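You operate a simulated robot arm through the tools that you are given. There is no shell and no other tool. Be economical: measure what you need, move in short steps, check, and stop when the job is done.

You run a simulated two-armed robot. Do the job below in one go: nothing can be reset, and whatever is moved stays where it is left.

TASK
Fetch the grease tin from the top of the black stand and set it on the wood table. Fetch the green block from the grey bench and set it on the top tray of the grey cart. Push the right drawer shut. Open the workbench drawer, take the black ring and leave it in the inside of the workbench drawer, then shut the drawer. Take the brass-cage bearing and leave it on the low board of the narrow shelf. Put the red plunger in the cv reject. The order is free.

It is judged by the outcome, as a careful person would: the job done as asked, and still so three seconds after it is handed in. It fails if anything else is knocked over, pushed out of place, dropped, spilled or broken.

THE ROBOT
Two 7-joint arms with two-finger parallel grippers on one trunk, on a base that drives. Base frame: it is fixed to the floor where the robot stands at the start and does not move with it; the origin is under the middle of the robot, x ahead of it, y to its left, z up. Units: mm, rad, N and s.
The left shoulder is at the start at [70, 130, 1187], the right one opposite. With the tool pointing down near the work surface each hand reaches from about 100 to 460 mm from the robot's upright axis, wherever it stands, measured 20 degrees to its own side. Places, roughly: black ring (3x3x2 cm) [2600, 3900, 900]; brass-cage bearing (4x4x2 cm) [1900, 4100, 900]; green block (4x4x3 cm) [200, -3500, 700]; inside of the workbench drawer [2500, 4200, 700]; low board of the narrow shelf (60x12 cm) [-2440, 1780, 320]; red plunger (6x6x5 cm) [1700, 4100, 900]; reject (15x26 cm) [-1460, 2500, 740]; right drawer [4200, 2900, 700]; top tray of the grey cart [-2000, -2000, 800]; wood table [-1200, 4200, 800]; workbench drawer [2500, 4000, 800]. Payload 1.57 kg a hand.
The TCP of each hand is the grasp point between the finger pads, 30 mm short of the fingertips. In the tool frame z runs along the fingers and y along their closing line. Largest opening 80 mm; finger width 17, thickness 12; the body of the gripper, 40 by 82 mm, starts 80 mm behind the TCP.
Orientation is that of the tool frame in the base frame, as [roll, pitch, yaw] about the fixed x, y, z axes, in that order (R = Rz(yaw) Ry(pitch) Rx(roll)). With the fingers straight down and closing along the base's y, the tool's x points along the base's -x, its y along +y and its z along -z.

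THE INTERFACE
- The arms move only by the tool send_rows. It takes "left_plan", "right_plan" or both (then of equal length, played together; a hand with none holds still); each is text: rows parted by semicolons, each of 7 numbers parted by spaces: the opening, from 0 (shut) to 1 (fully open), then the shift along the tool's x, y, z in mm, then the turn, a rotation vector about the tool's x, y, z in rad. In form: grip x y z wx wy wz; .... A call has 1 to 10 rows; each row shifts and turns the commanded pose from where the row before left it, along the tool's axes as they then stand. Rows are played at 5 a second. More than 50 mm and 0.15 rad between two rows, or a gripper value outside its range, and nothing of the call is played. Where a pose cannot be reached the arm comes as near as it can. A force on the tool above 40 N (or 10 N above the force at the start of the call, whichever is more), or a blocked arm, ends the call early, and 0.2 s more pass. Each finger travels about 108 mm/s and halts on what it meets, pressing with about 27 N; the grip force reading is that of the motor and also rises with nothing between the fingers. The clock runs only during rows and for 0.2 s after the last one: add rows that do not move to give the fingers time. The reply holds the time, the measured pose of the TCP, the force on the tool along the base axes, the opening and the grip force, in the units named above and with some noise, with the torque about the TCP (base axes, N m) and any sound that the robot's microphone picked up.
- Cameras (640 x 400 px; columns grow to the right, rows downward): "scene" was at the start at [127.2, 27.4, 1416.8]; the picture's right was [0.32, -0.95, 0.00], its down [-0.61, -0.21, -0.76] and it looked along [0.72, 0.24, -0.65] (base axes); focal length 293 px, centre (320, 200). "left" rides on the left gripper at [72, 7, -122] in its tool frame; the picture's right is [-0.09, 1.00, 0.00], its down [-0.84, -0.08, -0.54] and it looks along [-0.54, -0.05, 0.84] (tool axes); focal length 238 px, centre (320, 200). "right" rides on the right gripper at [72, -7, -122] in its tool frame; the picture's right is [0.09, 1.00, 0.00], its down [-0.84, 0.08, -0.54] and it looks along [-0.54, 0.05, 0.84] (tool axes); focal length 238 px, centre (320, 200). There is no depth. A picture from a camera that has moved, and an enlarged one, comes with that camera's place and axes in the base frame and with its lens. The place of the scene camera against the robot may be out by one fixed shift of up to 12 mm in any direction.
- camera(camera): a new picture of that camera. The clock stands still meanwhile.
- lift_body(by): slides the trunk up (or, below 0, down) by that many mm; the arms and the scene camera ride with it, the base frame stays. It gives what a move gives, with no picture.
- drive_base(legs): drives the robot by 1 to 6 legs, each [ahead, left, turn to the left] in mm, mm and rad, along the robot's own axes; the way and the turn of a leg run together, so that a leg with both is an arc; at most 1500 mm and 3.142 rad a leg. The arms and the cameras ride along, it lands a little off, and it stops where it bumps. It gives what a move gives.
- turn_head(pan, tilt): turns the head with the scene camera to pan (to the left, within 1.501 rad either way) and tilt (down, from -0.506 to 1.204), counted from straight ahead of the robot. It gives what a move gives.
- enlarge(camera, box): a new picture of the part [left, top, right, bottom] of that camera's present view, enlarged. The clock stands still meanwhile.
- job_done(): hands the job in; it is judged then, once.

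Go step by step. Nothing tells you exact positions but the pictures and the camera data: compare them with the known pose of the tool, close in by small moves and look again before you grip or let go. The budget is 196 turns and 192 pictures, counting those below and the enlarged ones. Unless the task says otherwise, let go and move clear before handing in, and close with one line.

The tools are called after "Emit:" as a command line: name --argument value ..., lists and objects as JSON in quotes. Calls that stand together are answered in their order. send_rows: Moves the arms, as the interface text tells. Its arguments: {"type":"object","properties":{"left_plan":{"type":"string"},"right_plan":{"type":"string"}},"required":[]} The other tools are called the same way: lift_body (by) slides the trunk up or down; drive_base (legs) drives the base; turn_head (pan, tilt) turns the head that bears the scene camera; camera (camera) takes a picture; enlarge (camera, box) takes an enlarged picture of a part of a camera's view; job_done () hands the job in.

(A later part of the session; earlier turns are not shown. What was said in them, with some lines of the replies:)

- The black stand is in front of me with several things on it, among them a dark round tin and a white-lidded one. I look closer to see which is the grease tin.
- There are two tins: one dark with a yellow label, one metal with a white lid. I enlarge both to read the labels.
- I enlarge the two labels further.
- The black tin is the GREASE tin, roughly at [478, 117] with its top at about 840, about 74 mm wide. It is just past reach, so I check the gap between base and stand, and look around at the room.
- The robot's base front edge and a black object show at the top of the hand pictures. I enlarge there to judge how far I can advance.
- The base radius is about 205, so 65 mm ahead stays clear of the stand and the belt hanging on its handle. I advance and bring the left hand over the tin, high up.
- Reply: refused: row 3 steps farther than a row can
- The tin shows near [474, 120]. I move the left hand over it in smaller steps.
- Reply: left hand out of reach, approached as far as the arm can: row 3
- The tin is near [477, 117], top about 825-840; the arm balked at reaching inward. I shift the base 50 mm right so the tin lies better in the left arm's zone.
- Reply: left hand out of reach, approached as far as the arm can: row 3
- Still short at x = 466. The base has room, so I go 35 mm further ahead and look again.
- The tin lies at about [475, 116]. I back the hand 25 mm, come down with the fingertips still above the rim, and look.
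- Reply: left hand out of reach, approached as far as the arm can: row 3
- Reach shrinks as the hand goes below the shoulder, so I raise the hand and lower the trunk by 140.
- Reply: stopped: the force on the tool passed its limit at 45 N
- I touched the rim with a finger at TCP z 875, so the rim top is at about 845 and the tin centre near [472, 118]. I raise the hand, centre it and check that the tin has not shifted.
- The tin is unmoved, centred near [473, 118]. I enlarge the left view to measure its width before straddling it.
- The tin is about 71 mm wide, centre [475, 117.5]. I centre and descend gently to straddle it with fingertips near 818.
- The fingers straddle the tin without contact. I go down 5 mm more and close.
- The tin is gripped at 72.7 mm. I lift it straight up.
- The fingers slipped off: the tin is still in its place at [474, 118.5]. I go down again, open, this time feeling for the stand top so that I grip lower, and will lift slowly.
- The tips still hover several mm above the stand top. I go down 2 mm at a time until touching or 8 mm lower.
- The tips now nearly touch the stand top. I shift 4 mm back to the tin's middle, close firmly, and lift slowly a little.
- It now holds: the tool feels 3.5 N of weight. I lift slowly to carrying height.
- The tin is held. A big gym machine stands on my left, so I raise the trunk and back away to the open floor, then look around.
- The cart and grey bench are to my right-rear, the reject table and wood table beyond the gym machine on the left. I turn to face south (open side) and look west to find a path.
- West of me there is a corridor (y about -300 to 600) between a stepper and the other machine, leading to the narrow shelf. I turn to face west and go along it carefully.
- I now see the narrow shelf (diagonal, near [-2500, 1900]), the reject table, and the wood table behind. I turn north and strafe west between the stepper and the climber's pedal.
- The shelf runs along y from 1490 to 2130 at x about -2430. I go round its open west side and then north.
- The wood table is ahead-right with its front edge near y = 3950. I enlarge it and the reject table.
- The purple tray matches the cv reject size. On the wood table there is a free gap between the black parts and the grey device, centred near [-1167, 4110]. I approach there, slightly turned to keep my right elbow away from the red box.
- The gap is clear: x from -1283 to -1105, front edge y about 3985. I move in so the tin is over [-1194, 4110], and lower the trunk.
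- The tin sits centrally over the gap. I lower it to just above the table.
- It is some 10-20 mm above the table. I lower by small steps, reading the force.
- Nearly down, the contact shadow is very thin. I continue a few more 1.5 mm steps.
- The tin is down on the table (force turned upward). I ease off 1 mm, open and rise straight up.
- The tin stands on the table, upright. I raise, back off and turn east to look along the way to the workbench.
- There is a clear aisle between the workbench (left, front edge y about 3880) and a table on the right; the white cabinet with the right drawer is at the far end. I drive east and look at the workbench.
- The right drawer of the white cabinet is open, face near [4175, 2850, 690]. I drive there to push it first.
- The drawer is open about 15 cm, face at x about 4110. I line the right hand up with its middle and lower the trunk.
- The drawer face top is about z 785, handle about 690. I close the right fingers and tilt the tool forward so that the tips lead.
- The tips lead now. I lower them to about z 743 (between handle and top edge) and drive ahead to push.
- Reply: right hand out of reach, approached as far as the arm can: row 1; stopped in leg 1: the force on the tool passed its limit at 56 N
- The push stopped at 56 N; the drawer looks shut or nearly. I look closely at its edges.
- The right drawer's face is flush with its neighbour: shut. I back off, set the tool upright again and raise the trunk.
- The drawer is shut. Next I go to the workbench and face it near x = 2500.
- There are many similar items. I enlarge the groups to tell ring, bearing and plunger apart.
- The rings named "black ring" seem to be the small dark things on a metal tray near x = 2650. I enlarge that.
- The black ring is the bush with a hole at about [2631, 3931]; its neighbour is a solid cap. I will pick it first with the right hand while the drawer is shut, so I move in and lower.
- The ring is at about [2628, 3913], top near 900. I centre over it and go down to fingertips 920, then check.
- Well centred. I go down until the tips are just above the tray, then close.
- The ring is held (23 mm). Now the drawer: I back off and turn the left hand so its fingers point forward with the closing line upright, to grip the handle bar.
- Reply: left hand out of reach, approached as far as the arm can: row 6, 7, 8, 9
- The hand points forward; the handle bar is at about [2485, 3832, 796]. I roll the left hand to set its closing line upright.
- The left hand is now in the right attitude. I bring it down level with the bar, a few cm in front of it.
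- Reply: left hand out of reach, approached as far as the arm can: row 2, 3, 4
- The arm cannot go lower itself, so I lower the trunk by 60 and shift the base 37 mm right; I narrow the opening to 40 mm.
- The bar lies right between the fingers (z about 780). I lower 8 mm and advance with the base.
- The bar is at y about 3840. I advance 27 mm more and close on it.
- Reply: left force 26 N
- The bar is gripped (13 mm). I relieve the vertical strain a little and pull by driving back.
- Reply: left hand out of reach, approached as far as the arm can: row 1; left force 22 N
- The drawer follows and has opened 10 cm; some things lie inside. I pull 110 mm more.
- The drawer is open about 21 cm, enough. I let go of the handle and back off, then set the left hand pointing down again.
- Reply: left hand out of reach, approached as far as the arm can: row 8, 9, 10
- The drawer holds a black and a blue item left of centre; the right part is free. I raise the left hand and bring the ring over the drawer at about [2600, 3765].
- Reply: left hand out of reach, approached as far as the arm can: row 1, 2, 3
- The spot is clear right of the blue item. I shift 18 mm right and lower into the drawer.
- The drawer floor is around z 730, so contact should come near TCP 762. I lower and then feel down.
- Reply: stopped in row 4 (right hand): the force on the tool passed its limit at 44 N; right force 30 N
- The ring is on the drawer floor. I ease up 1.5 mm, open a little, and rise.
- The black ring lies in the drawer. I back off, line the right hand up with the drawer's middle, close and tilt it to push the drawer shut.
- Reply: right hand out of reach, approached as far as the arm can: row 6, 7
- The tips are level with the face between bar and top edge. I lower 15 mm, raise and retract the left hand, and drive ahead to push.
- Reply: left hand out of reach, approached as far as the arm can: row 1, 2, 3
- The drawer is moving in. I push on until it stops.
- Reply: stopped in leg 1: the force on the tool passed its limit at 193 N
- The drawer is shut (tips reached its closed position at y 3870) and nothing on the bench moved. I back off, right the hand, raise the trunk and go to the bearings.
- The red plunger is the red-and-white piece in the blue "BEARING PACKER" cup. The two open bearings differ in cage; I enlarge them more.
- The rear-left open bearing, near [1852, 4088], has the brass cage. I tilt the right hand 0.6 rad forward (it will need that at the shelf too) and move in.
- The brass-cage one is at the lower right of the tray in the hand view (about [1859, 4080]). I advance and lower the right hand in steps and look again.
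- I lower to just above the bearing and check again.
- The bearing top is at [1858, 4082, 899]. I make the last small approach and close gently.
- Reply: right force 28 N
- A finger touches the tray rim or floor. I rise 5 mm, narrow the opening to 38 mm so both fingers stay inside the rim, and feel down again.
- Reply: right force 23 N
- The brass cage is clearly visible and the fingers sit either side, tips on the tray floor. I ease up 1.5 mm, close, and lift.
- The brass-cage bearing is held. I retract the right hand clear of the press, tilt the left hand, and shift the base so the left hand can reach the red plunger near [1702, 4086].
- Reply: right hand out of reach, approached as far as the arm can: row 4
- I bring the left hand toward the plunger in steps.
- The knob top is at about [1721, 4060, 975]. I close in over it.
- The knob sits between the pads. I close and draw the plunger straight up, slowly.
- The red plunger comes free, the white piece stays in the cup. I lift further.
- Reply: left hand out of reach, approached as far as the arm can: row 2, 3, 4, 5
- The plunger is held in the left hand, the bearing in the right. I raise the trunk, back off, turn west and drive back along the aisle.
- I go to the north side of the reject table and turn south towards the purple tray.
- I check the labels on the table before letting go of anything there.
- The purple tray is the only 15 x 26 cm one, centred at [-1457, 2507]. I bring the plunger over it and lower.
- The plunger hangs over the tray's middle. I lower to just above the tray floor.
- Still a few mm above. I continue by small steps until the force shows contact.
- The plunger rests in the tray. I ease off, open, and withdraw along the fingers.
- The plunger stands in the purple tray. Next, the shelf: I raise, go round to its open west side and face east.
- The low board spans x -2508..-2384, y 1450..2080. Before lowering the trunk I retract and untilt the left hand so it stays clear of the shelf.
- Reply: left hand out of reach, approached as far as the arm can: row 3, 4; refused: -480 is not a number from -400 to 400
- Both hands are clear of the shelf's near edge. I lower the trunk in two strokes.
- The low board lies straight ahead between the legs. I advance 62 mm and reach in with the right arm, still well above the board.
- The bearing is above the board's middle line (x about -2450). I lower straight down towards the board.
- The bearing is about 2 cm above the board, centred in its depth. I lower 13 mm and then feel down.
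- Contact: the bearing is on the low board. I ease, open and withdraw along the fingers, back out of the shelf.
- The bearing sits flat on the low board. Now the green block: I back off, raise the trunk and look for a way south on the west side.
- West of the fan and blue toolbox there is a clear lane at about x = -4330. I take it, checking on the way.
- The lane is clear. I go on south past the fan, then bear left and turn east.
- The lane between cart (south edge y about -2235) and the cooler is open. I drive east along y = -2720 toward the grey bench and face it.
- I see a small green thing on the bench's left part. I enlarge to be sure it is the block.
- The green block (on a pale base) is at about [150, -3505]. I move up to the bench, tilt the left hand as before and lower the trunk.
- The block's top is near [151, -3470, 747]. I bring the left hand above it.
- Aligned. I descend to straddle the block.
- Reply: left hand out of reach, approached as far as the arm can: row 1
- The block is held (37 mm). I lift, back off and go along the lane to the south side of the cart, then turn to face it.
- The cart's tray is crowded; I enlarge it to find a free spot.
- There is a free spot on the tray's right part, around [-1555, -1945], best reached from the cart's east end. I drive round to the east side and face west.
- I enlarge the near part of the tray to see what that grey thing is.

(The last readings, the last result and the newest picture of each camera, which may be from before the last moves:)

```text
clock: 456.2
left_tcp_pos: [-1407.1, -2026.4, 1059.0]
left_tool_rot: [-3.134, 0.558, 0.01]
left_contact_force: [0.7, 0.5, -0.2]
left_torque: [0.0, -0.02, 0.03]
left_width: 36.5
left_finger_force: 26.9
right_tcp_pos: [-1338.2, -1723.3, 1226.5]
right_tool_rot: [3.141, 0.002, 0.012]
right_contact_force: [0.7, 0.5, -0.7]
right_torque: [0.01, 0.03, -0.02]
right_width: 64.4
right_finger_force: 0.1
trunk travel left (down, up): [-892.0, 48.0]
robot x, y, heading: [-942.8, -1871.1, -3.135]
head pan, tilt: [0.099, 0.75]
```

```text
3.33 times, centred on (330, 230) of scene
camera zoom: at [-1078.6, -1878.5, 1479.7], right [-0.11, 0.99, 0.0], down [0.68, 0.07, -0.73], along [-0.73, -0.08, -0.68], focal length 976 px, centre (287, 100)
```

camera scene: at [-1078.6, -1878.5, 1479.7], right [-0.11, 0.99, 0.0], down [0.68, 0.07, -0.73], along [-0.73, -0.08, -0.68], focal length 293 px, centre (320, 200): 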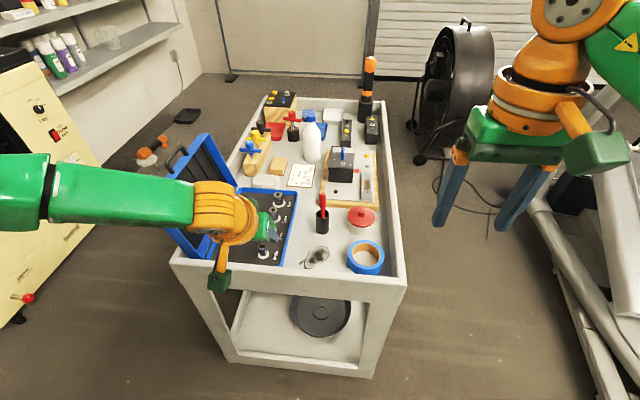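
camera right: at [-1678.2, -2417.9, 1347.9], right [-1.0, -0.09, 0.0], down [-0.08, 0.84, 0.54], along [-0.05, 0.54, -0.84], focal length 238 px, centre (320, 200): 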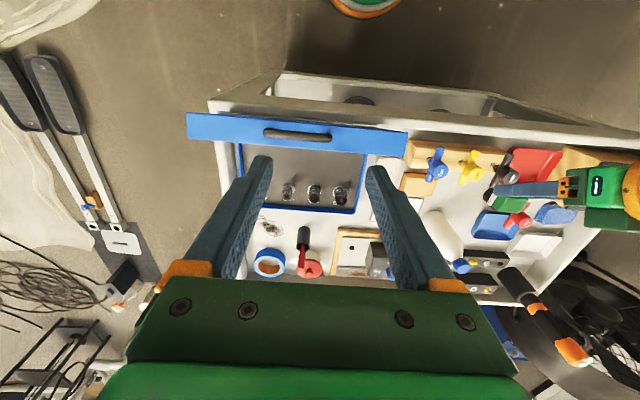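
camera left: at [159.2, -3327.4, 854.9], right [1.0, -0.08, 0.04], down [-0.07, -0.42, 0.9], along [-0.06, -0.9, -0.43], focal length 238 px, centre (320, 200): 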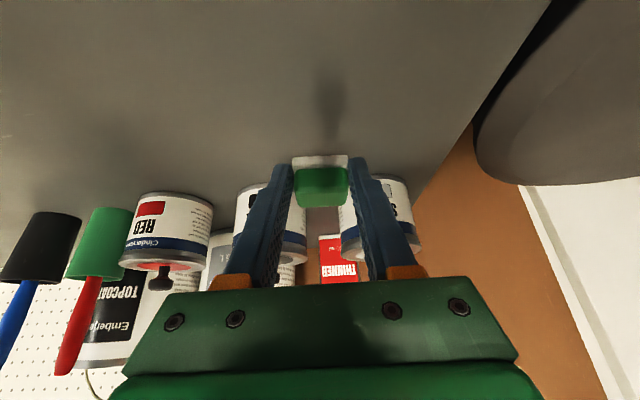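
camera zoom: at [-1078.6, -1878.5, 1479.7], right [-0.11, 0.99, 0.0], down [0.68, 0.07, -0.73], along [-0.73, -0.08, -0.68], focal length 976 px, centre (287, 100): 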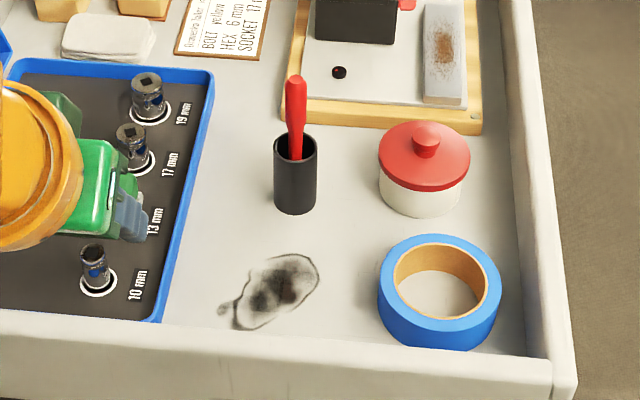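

The grey thing is only a smudge. A clean free spot lies between the case, the cup and the smudge at about [-1620, -1978], floor z about 796. I move in and lower part way.

Emit:
drive_base --legs '[[180, -48, 0]]'

Emit:
lift_body --by -130

Emit:
camera --camera "left"

Emit:
enlarge --camera "scene" --box '[200, 180, 420, 330]'

```text
clock: 457.7
left_tcp_pos: [-1581.3, -1982.3, 1060.9]
left_tool_rot: [-3.135, 0.563, 0.016]
left_contact_force: [1.3, 0.1, -0.3]
left_torque: [0.03, 0.01, 0.03]
left_width: 36.3
left_finger_force: 27.4
right_tcp_pos: [-1513.8, -1677.8, 1228.3]
right_tool_rot: [3.141, 0.006, 0.018]
right_contact_force: [-0.1, 0.0, 0.2]
right_torque: [-0.02, 0.04, 0.0]
right_width: 63.8
right_finger_force: 0.1
trunk travel left (down, up): [-892.0, 48.0]
robot x, y, heading: [-1117.6, -1818.6, -3.132]
head pan, tilt: [0.099, 0.75]
```

```text
clock: 459.3
left_tcp_pos: [-1586.0, -1982.5, 928.4]
left_tool_rot: [-3.135, 0.559, 0.015]
left_contact_force: [0.1, 0.3, -0.5]
left_torque: [0.0, -0.01, -0.03]
left_width: 36.5
left_finger_force: 27.4
right_tcp_pos: [-1519.3, -1676.5, 1096.1]
right_tool_rot: [3.139, 0.002, 0.018]
right_contact_force: [0.0, 0.0, 0.3]
right_torque: [0.0, 0.0, -0.05]
right_width: 64.2
right_finger_force: 0.0
trunk travel left (down, up): [-762.0, 178.0]
robot x, y, heading: [-1119.9, -1827.4, -3.127]
head pan, tilt: [0.099, 0.75]
```

```text
18 pictures are left
camera left: at [-1460.5, -1986.2, 994.8], right [-0.07, -1.0, 0.04], down [-0.42, 0.07, 0.9], along [-0.9, 0.04, -0.43], focal length 238 px, centre (320, 200)
```

left: 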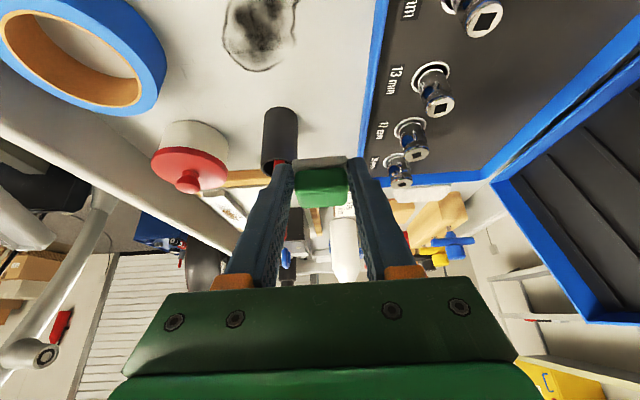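

```text
2.67 times, centred on (310, 255) of scene
camera zoom: at [-1257.0, -1832.0, 1349.7], right [-0.11, 0.99, 0.0], down [0.68, 0.08, -0.73], along [-0.73, -0.08, -0.68], focal length 780 px, centre (347, 53)
```

zoom: 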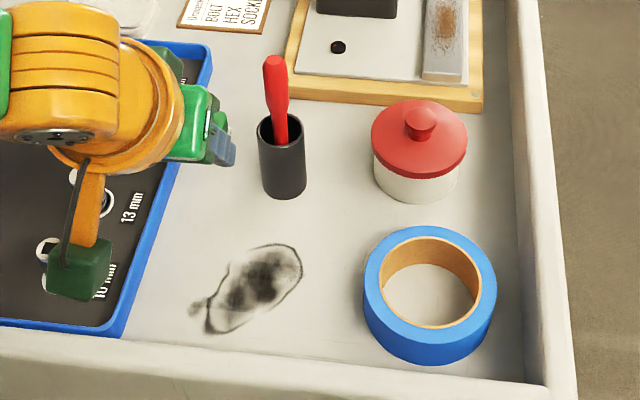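

The target is block centre [-1612, -1985]: clear of case, cup and smudge. I lower the trunk 65 mm and adjust the hand.

Emit:
lift_body --by -65

Emit:
send_rows --left_plan "0.3 -1.2 1.3 8.5 0 0 0; 0.3 -1.2 1.2 8.5 0 0 0; 0.3 0 0 0 0 0 0"

Emit:
camera --camera "left"

```text
clock: 460.3
left_tcp_pos: [-1586.1, -1981.4, 864.3]
left_tool_rot: [-3.135, 0.56, 0.017]
left_contact_force: [-0.2, 0.0, -0.8]
left_torque: [0.05, -0.03, -0.01]
left_width: 36.6
left_finger_force: 27.7
right_tcp_pos: [-1518.6, -1676.5, 1031.0]
right_tool_rot: [-3.14, 0.0, 0.019]
right_contact_force: [1.0, -0.6, 0.1]
right_torque: [-0.02, 0.05, -0.03]
right_width: 64.1
right_finger_force: 0.1
trunk travel left (down, up): [-697.0, 243.0]
robot x, y, heading: [-1121.5, -1821.1, -3.131]
head pan, tilt: [0.099, 0.75]
```

```text
clock: 461.1
left_tcp_pos: [-1597.4, -1983.0, 851.5]
left_tool_rot: [-3.136, 0.56, 0.016]
left_contact_force: [0.5, -1.0, -1.0]
left_torque: [-0.02, 0.02, -0.01]
left_width: 36.4
left_finger_force: 27.3
right_tcp_pos: [-1518.0, -1675.3, 1032.0]
right_tool_rot: [3.14, 0.002, 0.019]
right_contact_force: [0.3, 0.6, -0.2]
right_torque: [0.0, -0.02, -0.01]
right_width: 63.8
right_finger_force: 0.0
trunk travel left (down, up): [-697.0, 243.0]
robot x, y, heading: [-1119.2, -1817.7, -3.127]
head pan, tilt: [0.099, 0.75]
```

```text
16 pictures are left
camera left: at [-1472.4, -1988.0, 916.4], right [-0.07, -1.0, 0.04], down [-0.42, 0.07, 0.9], along [-0.9, 0.04, -0.43], focal length 238 px, centre (320, 200)
```

left: 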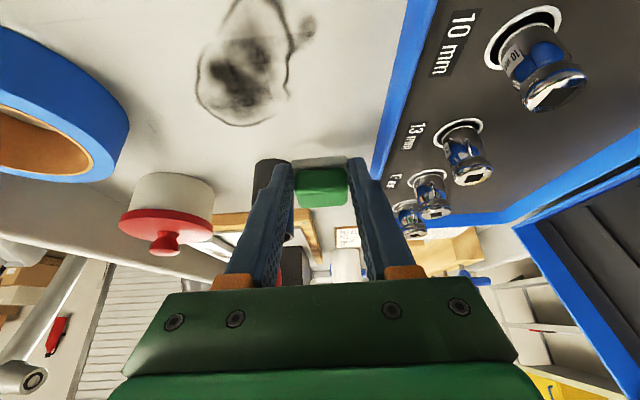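

I shift 6 mm away from the case and lower in small steps.

Emit:
send_rows --left_plan "0.3 0 -6 0 0 0 0; 0.3 2.6 0 4.2 0 0 0; 0.3 1.1 0 1.7 0 0 0; 0.3 1.1 0 1.7 0 0 0; 0.3 1.1 0 1.7 0 0 0; 0.3 0 0 0 0 0 0"

Emit:
enlarge --camera "left" --box '[230, 90, 410, 220]'

```text
clock: 462.5
left_tcp_pos: [-1594.9, -1980.8, 842.3]
left_tool_rot: [-3.133, 0.558, 0.015]
left_contact_force: [0.3, 0.4, -0.9]
left_torque: [-0.02, 0.01, 0.02]
left_width: 36.7
left_finger_force: 26.7
left hand out of reach, approached as far as the arm can: row 5
right_tcp_pos: [-1518.8, -1675.3, 1032.1]
right_tool_rot: [3.14, 0.002, 0.019]
right_contact_force: [-0.1, 0.0, 0.2]
right_torque: [0.02, 0.01, 0.02]
right_width: 63.9
right_finger_force: 0.0
trunk travel left (down, up): [-697.0, 243.0]
robot x, y, heading: [-1121.3, -1823.1, -3.129]
head pan, tilt: [0.099, 0.75]
```

```text
3.08 times, centred on (320, 155) of left
camera zoom: at [-1468.3, -1984.9, 907.2], right [-0.07, -1.0, 0.04], down [-0.42, 0.07, 0.9], along [-0.9, 0.04, -0.43], focal length 733 px, centre (320, 338)
```

zoom: 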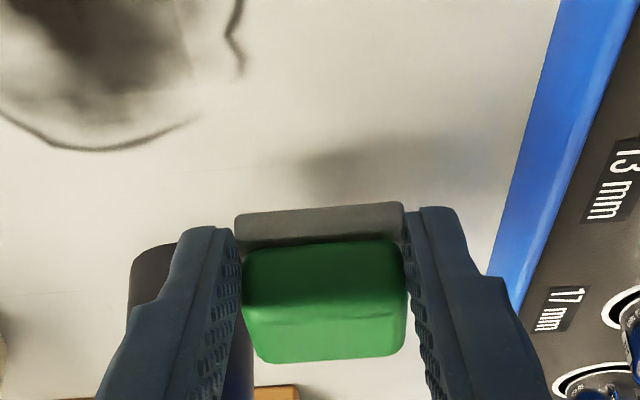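

The arm is at its limit, so I lower the rest with the trunk in small strokes, watching the force.

Emit:
lift_body --by -5

Emit:
lift_body --by -3

Emit:
enlarge --camera "left" --box '[230, 90, 410, 220]'

```text
clock: 463.1
left_tcp_pos: [-1593.8, -1980.5, 835.7]
left_tool_rot: [-3.132, 0.558, 0.015]
left_contact_force: [-0.7, -0.9, -1.0]
left_torque: [0.03, -0.01, 0.01]
left_width: 36.5
left_finger_force: 26.5
right_tcp_pos: [-1518.9, -1675.6, 1026.5]
right_tool_rot: [3.139, 0.002, 0.02]
right_contact_force: [0.3, -0.3, 0.6]
right_torque: [0.0, 0.0, -0.01]
right_width: 64.0
right_finger_force: 0.0
trunk travel left (down, up): [-692.0, 248.0]
robot x, y, heading: [-1121.1, -1822.5, -3.132]
head pan, tilt: [0.099, 0.75]
```

```text
clock: 463.6
left_tcp_pos: [-1594.2, -1979.5, 833.6]
left_tool_rot: [-3.133, 0.558, 0.015]
left_contact_force: [0.1, -0.1, -0.1]
left_torque: [0.07, -0.02, 0.02]
left_width: 36.6
left_finger_force: 27.2
right_tcp_pos: [-1518.3, -1676.1, 1024.7]
right_tool_rot: [3.14, 0.001, 0.02]
right_contact_force: [-0.3, 0.2, 0.4]
right_torque: [-0.01, 0.07, -0.03]
right_width: 64.0
right_finger_force: 0.1
trunk travel left (down, up): [-689.0, 251.0]
robot x, y, heading: [-1124.2, -1823.9, -3.126]
head pan, tilt: [0.099, 0.75]
```

```text
3.08 times, centred on (320, 155) of left
camera zoom: at [-1468.4, -1984.9, 899.2], right [-0.07, -1.0, 0.04], down [-0.42, 0.07, 0.9], along [-0.9, 0.04, -0.43], focal length 733 px, centre (320, 338)
```

zoom: 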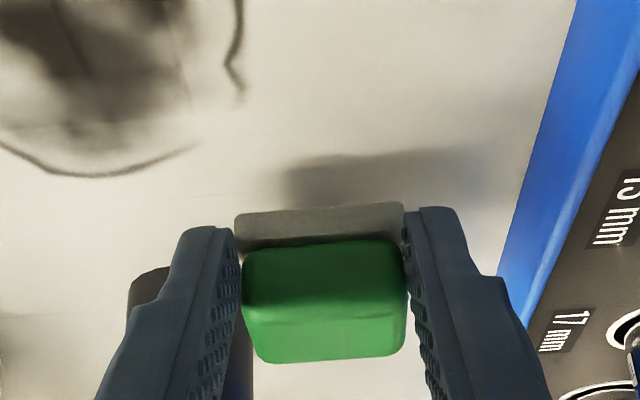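

Emit:
lift_body --by -6

Emit:
lift_body --by -3

Emit:
enlarge --camera "left" --box '[230, 90, 410, 220]'

```text
clock: 464.1
left_tcp_pos: [-1593.3, -1980.9, 828.5]
left_tool_rot: [-3.134, 0.559, 0.015]
left_contact_force: [-0.3, 0.5, -0.1]
left_torque: [0.0, -0.02, 0.01]
left_width: 36.1
left_finger_force: 26.7
right_tcp_pos: [-1518.2, -1676.7, 1017.6]
right_tool_rot: [-3.141, 0.002, 0.02]
right_contact_force: [-0.2, -0.2, 0.2]
right_torque: [0.03, 0.0, 0.03]
right_width: 64.1
right_finger_force: 0.2
trunk travel left (down, up): [-683.0, 257.0]
robot x, y, heading: [-1122.0, -1821.1, -3.128]
head pan, tilt: [0.099, 0.75]
```

```text
clock: 464.6
left_tcp_pos: [-1592.9, -1979.5, 825.4]
left_tool_rot: [-3.131, 0.559, 0.016]
left_contact_force: [-0.3, 0.1, 0.6]
left_torque: [0.02, 0.0, -0.02]
left_width: 36.3
left_finger_force: 26.6
right_tcp_pos: [-1517.9, -1676.6, 1014.3]
right_tool_rot: [3.141, 0.001, 0.02]
right_contact_force: [-0.8, -0.2, 0.7]
right_torque: [0.01, -0.04, 0.02]
right_width: 63.9
right_finger_force: 0.1
trunk travel left (down, up): [-680.0, 260.0]
robot x, y, heading: [-1118.8, -1821.2, -3.125]
head pan, tilt: [0.099, 0.75]
```

```text
3.08 times, centred on (320, 155) of left
camera zoom: at [-1468.4, -1984.9, 890.2], right [-0.07, -1.0, 0.04], down [-0.42, 0.07, 0.9], along [-0.9, 0.04, -0.43], focal length 733 px, centre (320, 338)
```

zoom: 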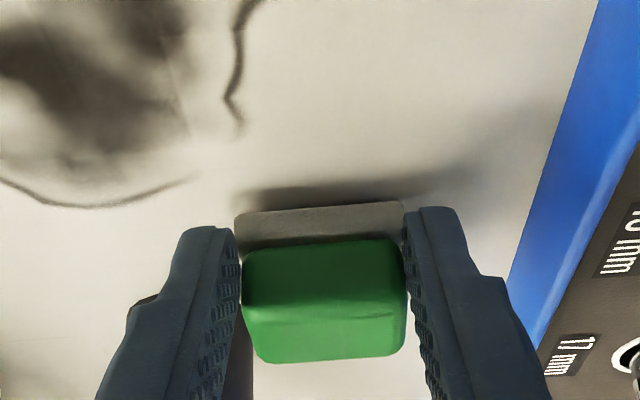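

Nearly down; a thin shadow gap remains. Two or three more small strokes.

Emit:
lift_body --by -3

Emit:
lift_body --by -2

Emit:
enlarge --camera "left" --box '[230, 90, 410, 220]'

```text
clock: 465.2
left_tcp_pos: [-1593.6, -1980.8, 822.5]
left_tool_rot: [-3.134, 0.561, 0.014]
left_contact_force: [0.2, 0.0, -0.6]
left_torque: [-0.01, -0.01, 0.03]
left_width: 36.5
left_finger_force: 26.8
right_tcp_pos: [-1519.3, -1675.9, 1010.6]
right_tool_rot: [3.14, 0.001, 0.019]
right_contact_force: [-0.6, -0.2, -1.0]
right_torque: [0.01, 0.0, 0.0]
right_width: 63.8
right_finger_force: 0.1
trunk travel left (down, up): [-677.0, 263.0]
robot x, y, heading: [-1117.4, -1818.9, -3.126]
head pan, tilt: [0.099, 0.75]
```

```text
clock: 465.7
left_tcp_pos: [-1592.8, -1980.1, 819.9]
left_tool_rot: [-3.132, 0.557, 0.016]
left_contact_force: [0.5, 0.3, -0.5]
left_torque: [-0.01, -0.02, -0.05]
left_width: 36.6
left_finger_force: 26.2
right_tcp_pos: [-1518.5, -1675.7, 1010.2]
right_tool_rot: [3.14, 0.001, 0.019]
right_contact_force: [-0.7, 0.3, 0.0]
right_torque: [-0.01, -0.01, 0.0]
right_width: 64.3
right_finger_force: 0.1
trunk travel left (down, up): [-675.0, 265.0]
robot x, y, heading: [-1120.8, -1821.3, -3.123]
head pan, tilt: [0.099, 0.75]
```

```text
3.08 times, centred on (320, 155) of left
camera zoom: at [-1468.4, -1984.9, 885.2], right [-0.07, -1.0, 0.04], down [-0.42, 0.07, 0.9], along [-0.9, 0.04, -0.43], focal length 733 px, centre (320, 338)
```

zoom: 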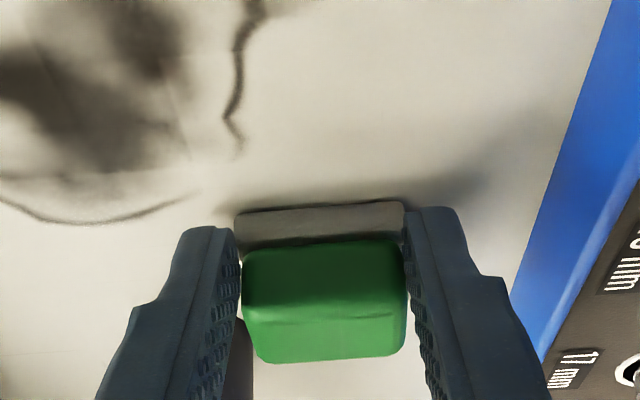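

Emit:
lift_body --by -2

Emit:
lift_body --by -1.5

```text
clock: 466.2
left_tcp_pos: [-1592.9, -1980.3, 818.5]
left_tool_rot: [-3.134, 0.564, 0.016]
left_contact_force: [-1.8, -0.9, 7.6]
left_torque: [-0.1, 0.19, -0.01]
left_width: 36.5
left_finger_force: 27.3
right_tcp_pos: [-1517.0, -1677.1, 1008.4]
right_tool_rot: [3.141, 0.004, 0.019]
right_contact_force: [-0.6, 1.1, -0.9]
right_torque: [0.02, 0.03, 0.0]
right_width: 64.0
right_finger_force: 0.0
trunk travel left (down, up): [-673.0, 267.0]
robot x, y, heading: [-1120.4, -1823.2, -3.129]
head pan, tilt: [0.099, 0.75]
```

```text
clock: 466.7
left_tcp_pos: [-1591.9, -1980.0, 818.6]
left_tool_rot: [-3.134, 0.564, 0.016]
left_contact_force: [-5.0, -2.0, 17.4]
left_torque: [-0.16, 0.43, 0.02]
left_width: 36.5
left_finger_force: 26.7
right_tcp_pos: [-1516.0, -1674.9, 1006.2]
right_tool_rot: [3.139, 0.006, 0.019]
right_contact_force: [0.5, 0.1, 0.1]
right_torque: [0.01, 0.03, -0.01]
right_width: 64.3
right_finger_force: 0.1
trunk travel left (down, up): [-671.0, 269.0]
robot x, y, heading: [-1123.9, -1821.3, -3.13]
head pan, tilt: [0.099, 0.75]
```

The block is on the tray floor. I ease up 1 mm, open by a little so as not to touch the case, and withdraw along the fingers.

Emit:
send_rows --left_plan "0.3 0 0 -1 0 0 0; 0.5 0 0 0 0 0 0; 0.57 0 0 0 0 0 0; 0.57 0 0 0 0 0 0; 0.57 0 0 -10 0 0 0; 0.57 0 0 -25 0 0 0; 0.57 0 0 -40 0 0 0; 0.57 0 0 -40 0 0 0; 0.57 0 0 0 0 0 0"

Emit:
lift_body --by 150

Emit:
camera --camera "left"

Emit:
enlarge --camera "scene" --box '[200, 180, 420, 330]'

```text
clock: 468.7
left_tcp_pos: [-1532.2, -1981.9, 913.5]
left_tool_rot: [-3.133, 0.557, 0.016]
left_contact_force: [0.2, -1.2, 0.2]
left_torque: [0.01, 0.02, -0.02]
left_width: 45.6
left_finger_force: 0.1
right_tcp_pos: [-1520.4, -1675.6, 1005.8]
right_tool_rot: [3.141, 0.002, 0.017]
right_contact_force: [-0.6, 0.6, -0.4]
right_torque: [0.0, -0.01, -0.01]
right_width: 64.0
right_finger_force: 0.0
trunk travel left (down, up): [-671.0, 269.0]
robot x, y, heading: [-1120.6, -1825.1, -3.125]
head pan, tilt: [0.099, 0.75]
```

```text
clock: 470.5
left_tcp_pos: [-1531.2, -1981.1, 1064.6]
left_tool_rot: [-3.133, 0.557, 0.016]
left_contact_force: [0.5, 0.1, 0.5]
left_torque: [-0.01, 0.04, -0.01]
left_width: 45.4
left_finger_force: 0.1
right_tcp_pos: [-1518.2, -1675.9, 1155.7]
right_tool_rot: [3.141, 0.002, 0.017]
right_contact_force: [0.9, 0.0, 0.6]
right_torque: [-0.02, 0.01, -0.02]
right_width: 64.2
right_finger_force: 0.0
trunk travel left (down, up): [-821.0, 119.0]
robot x, y, heading: [-1122.5, -1822.8, -3.135]
head pan, tilt: [0.099, 0.75]
```

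```text
11 pictures are left
camera left: at [-1406.0, -1986.2, 1130.5], right [-0.07, -1.0, 0.04], down [-0.42, 0.07, 0.9], along [-0.9, 0.04, -0.43], focal length 238 px, centre (320, 200)
```

left: 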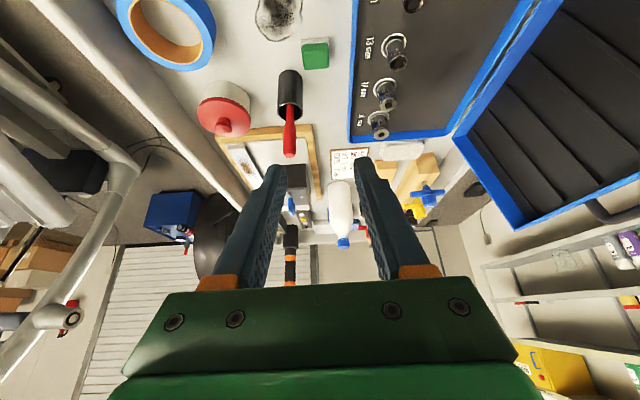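

```text
2.67 times, centred on (310, 255) of scene
camera zoom: at [-1257.0, -1832.0, 1409.2], right [-0.11, 0.99, 0.0], down [0.68, 0.08, -0.73], along [-0.73, -0.08, -0.68], focal length 780 px, centre (347, 53)
```

zoom: 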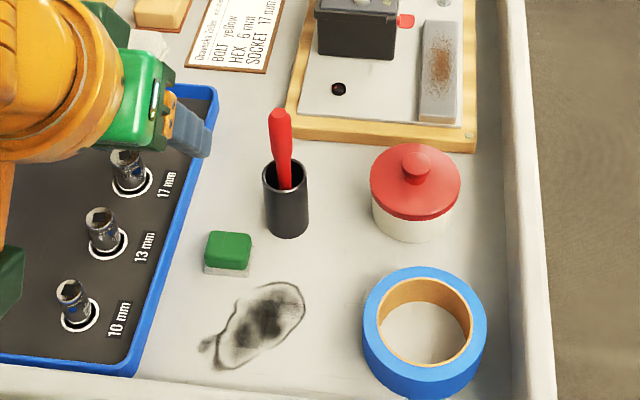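

The green block stands on the cart's tray, nothing else disturbed. I back clear before handing in.

Emit:
drive_base --legs '[[-250, 0, 0]]'

Emit:
camera --camera "scene"

```text
clock: 472.3
left_tcp_pos: [-1276.3, -1976.6, 1065.4]
left_tool_rot: [-3.133, 0.557, 0.015]
left_contact_force: [0.2, 0.1, -0.8]
left_torque: [-0.02, 0.02, -0.04]
left_width: 45.5
left_finger_force: 0.1
right_tcp_pos: [-1263.2, -1672.6, 1155.5]
right_tool_rot: [3.14, 0.001, 0.017]
right_contact_force: [0.7, 0.9, 0.4]
right_torque: [0.0, -0.04, 0.01]
right_width: 64.1
right_finger_force: 0.0
trunk travel left (down, up): [-821.0, 119.0]
robot x, y, heading: [-863.3, -1817.4, -3.13]
head pan, tilt: [0.099, 0.75]
```

```text
9 pictures are left
camera scene: at [-1002.2, -1828.5, 1408.9], right [-0.11, 0.99, 0.0], down [0.68, 0.08, -0.73], along [-0.73, -0.08, -0.68], focal length 293 px, centre (320, 200)
```

scene: 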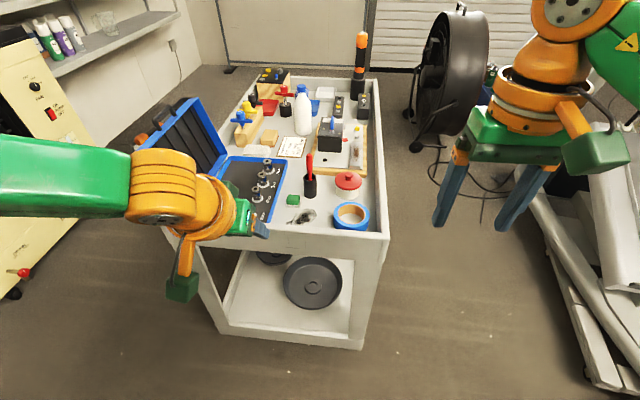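

Everything is in its place and both hands are free and clear, so I hand the job in.

Emit:
job_done

```text
The job is handed in.
```

All six tasks are done and handed in: tin on the wood table, green block on the cart's top tray, right drawer shut, black ring inside the shut workbench drawer, brass-cage bearing on the low shelf board, red plunger in the purple tray. I took that tray for the cv reject by its size and place, since it carries no label I could read.
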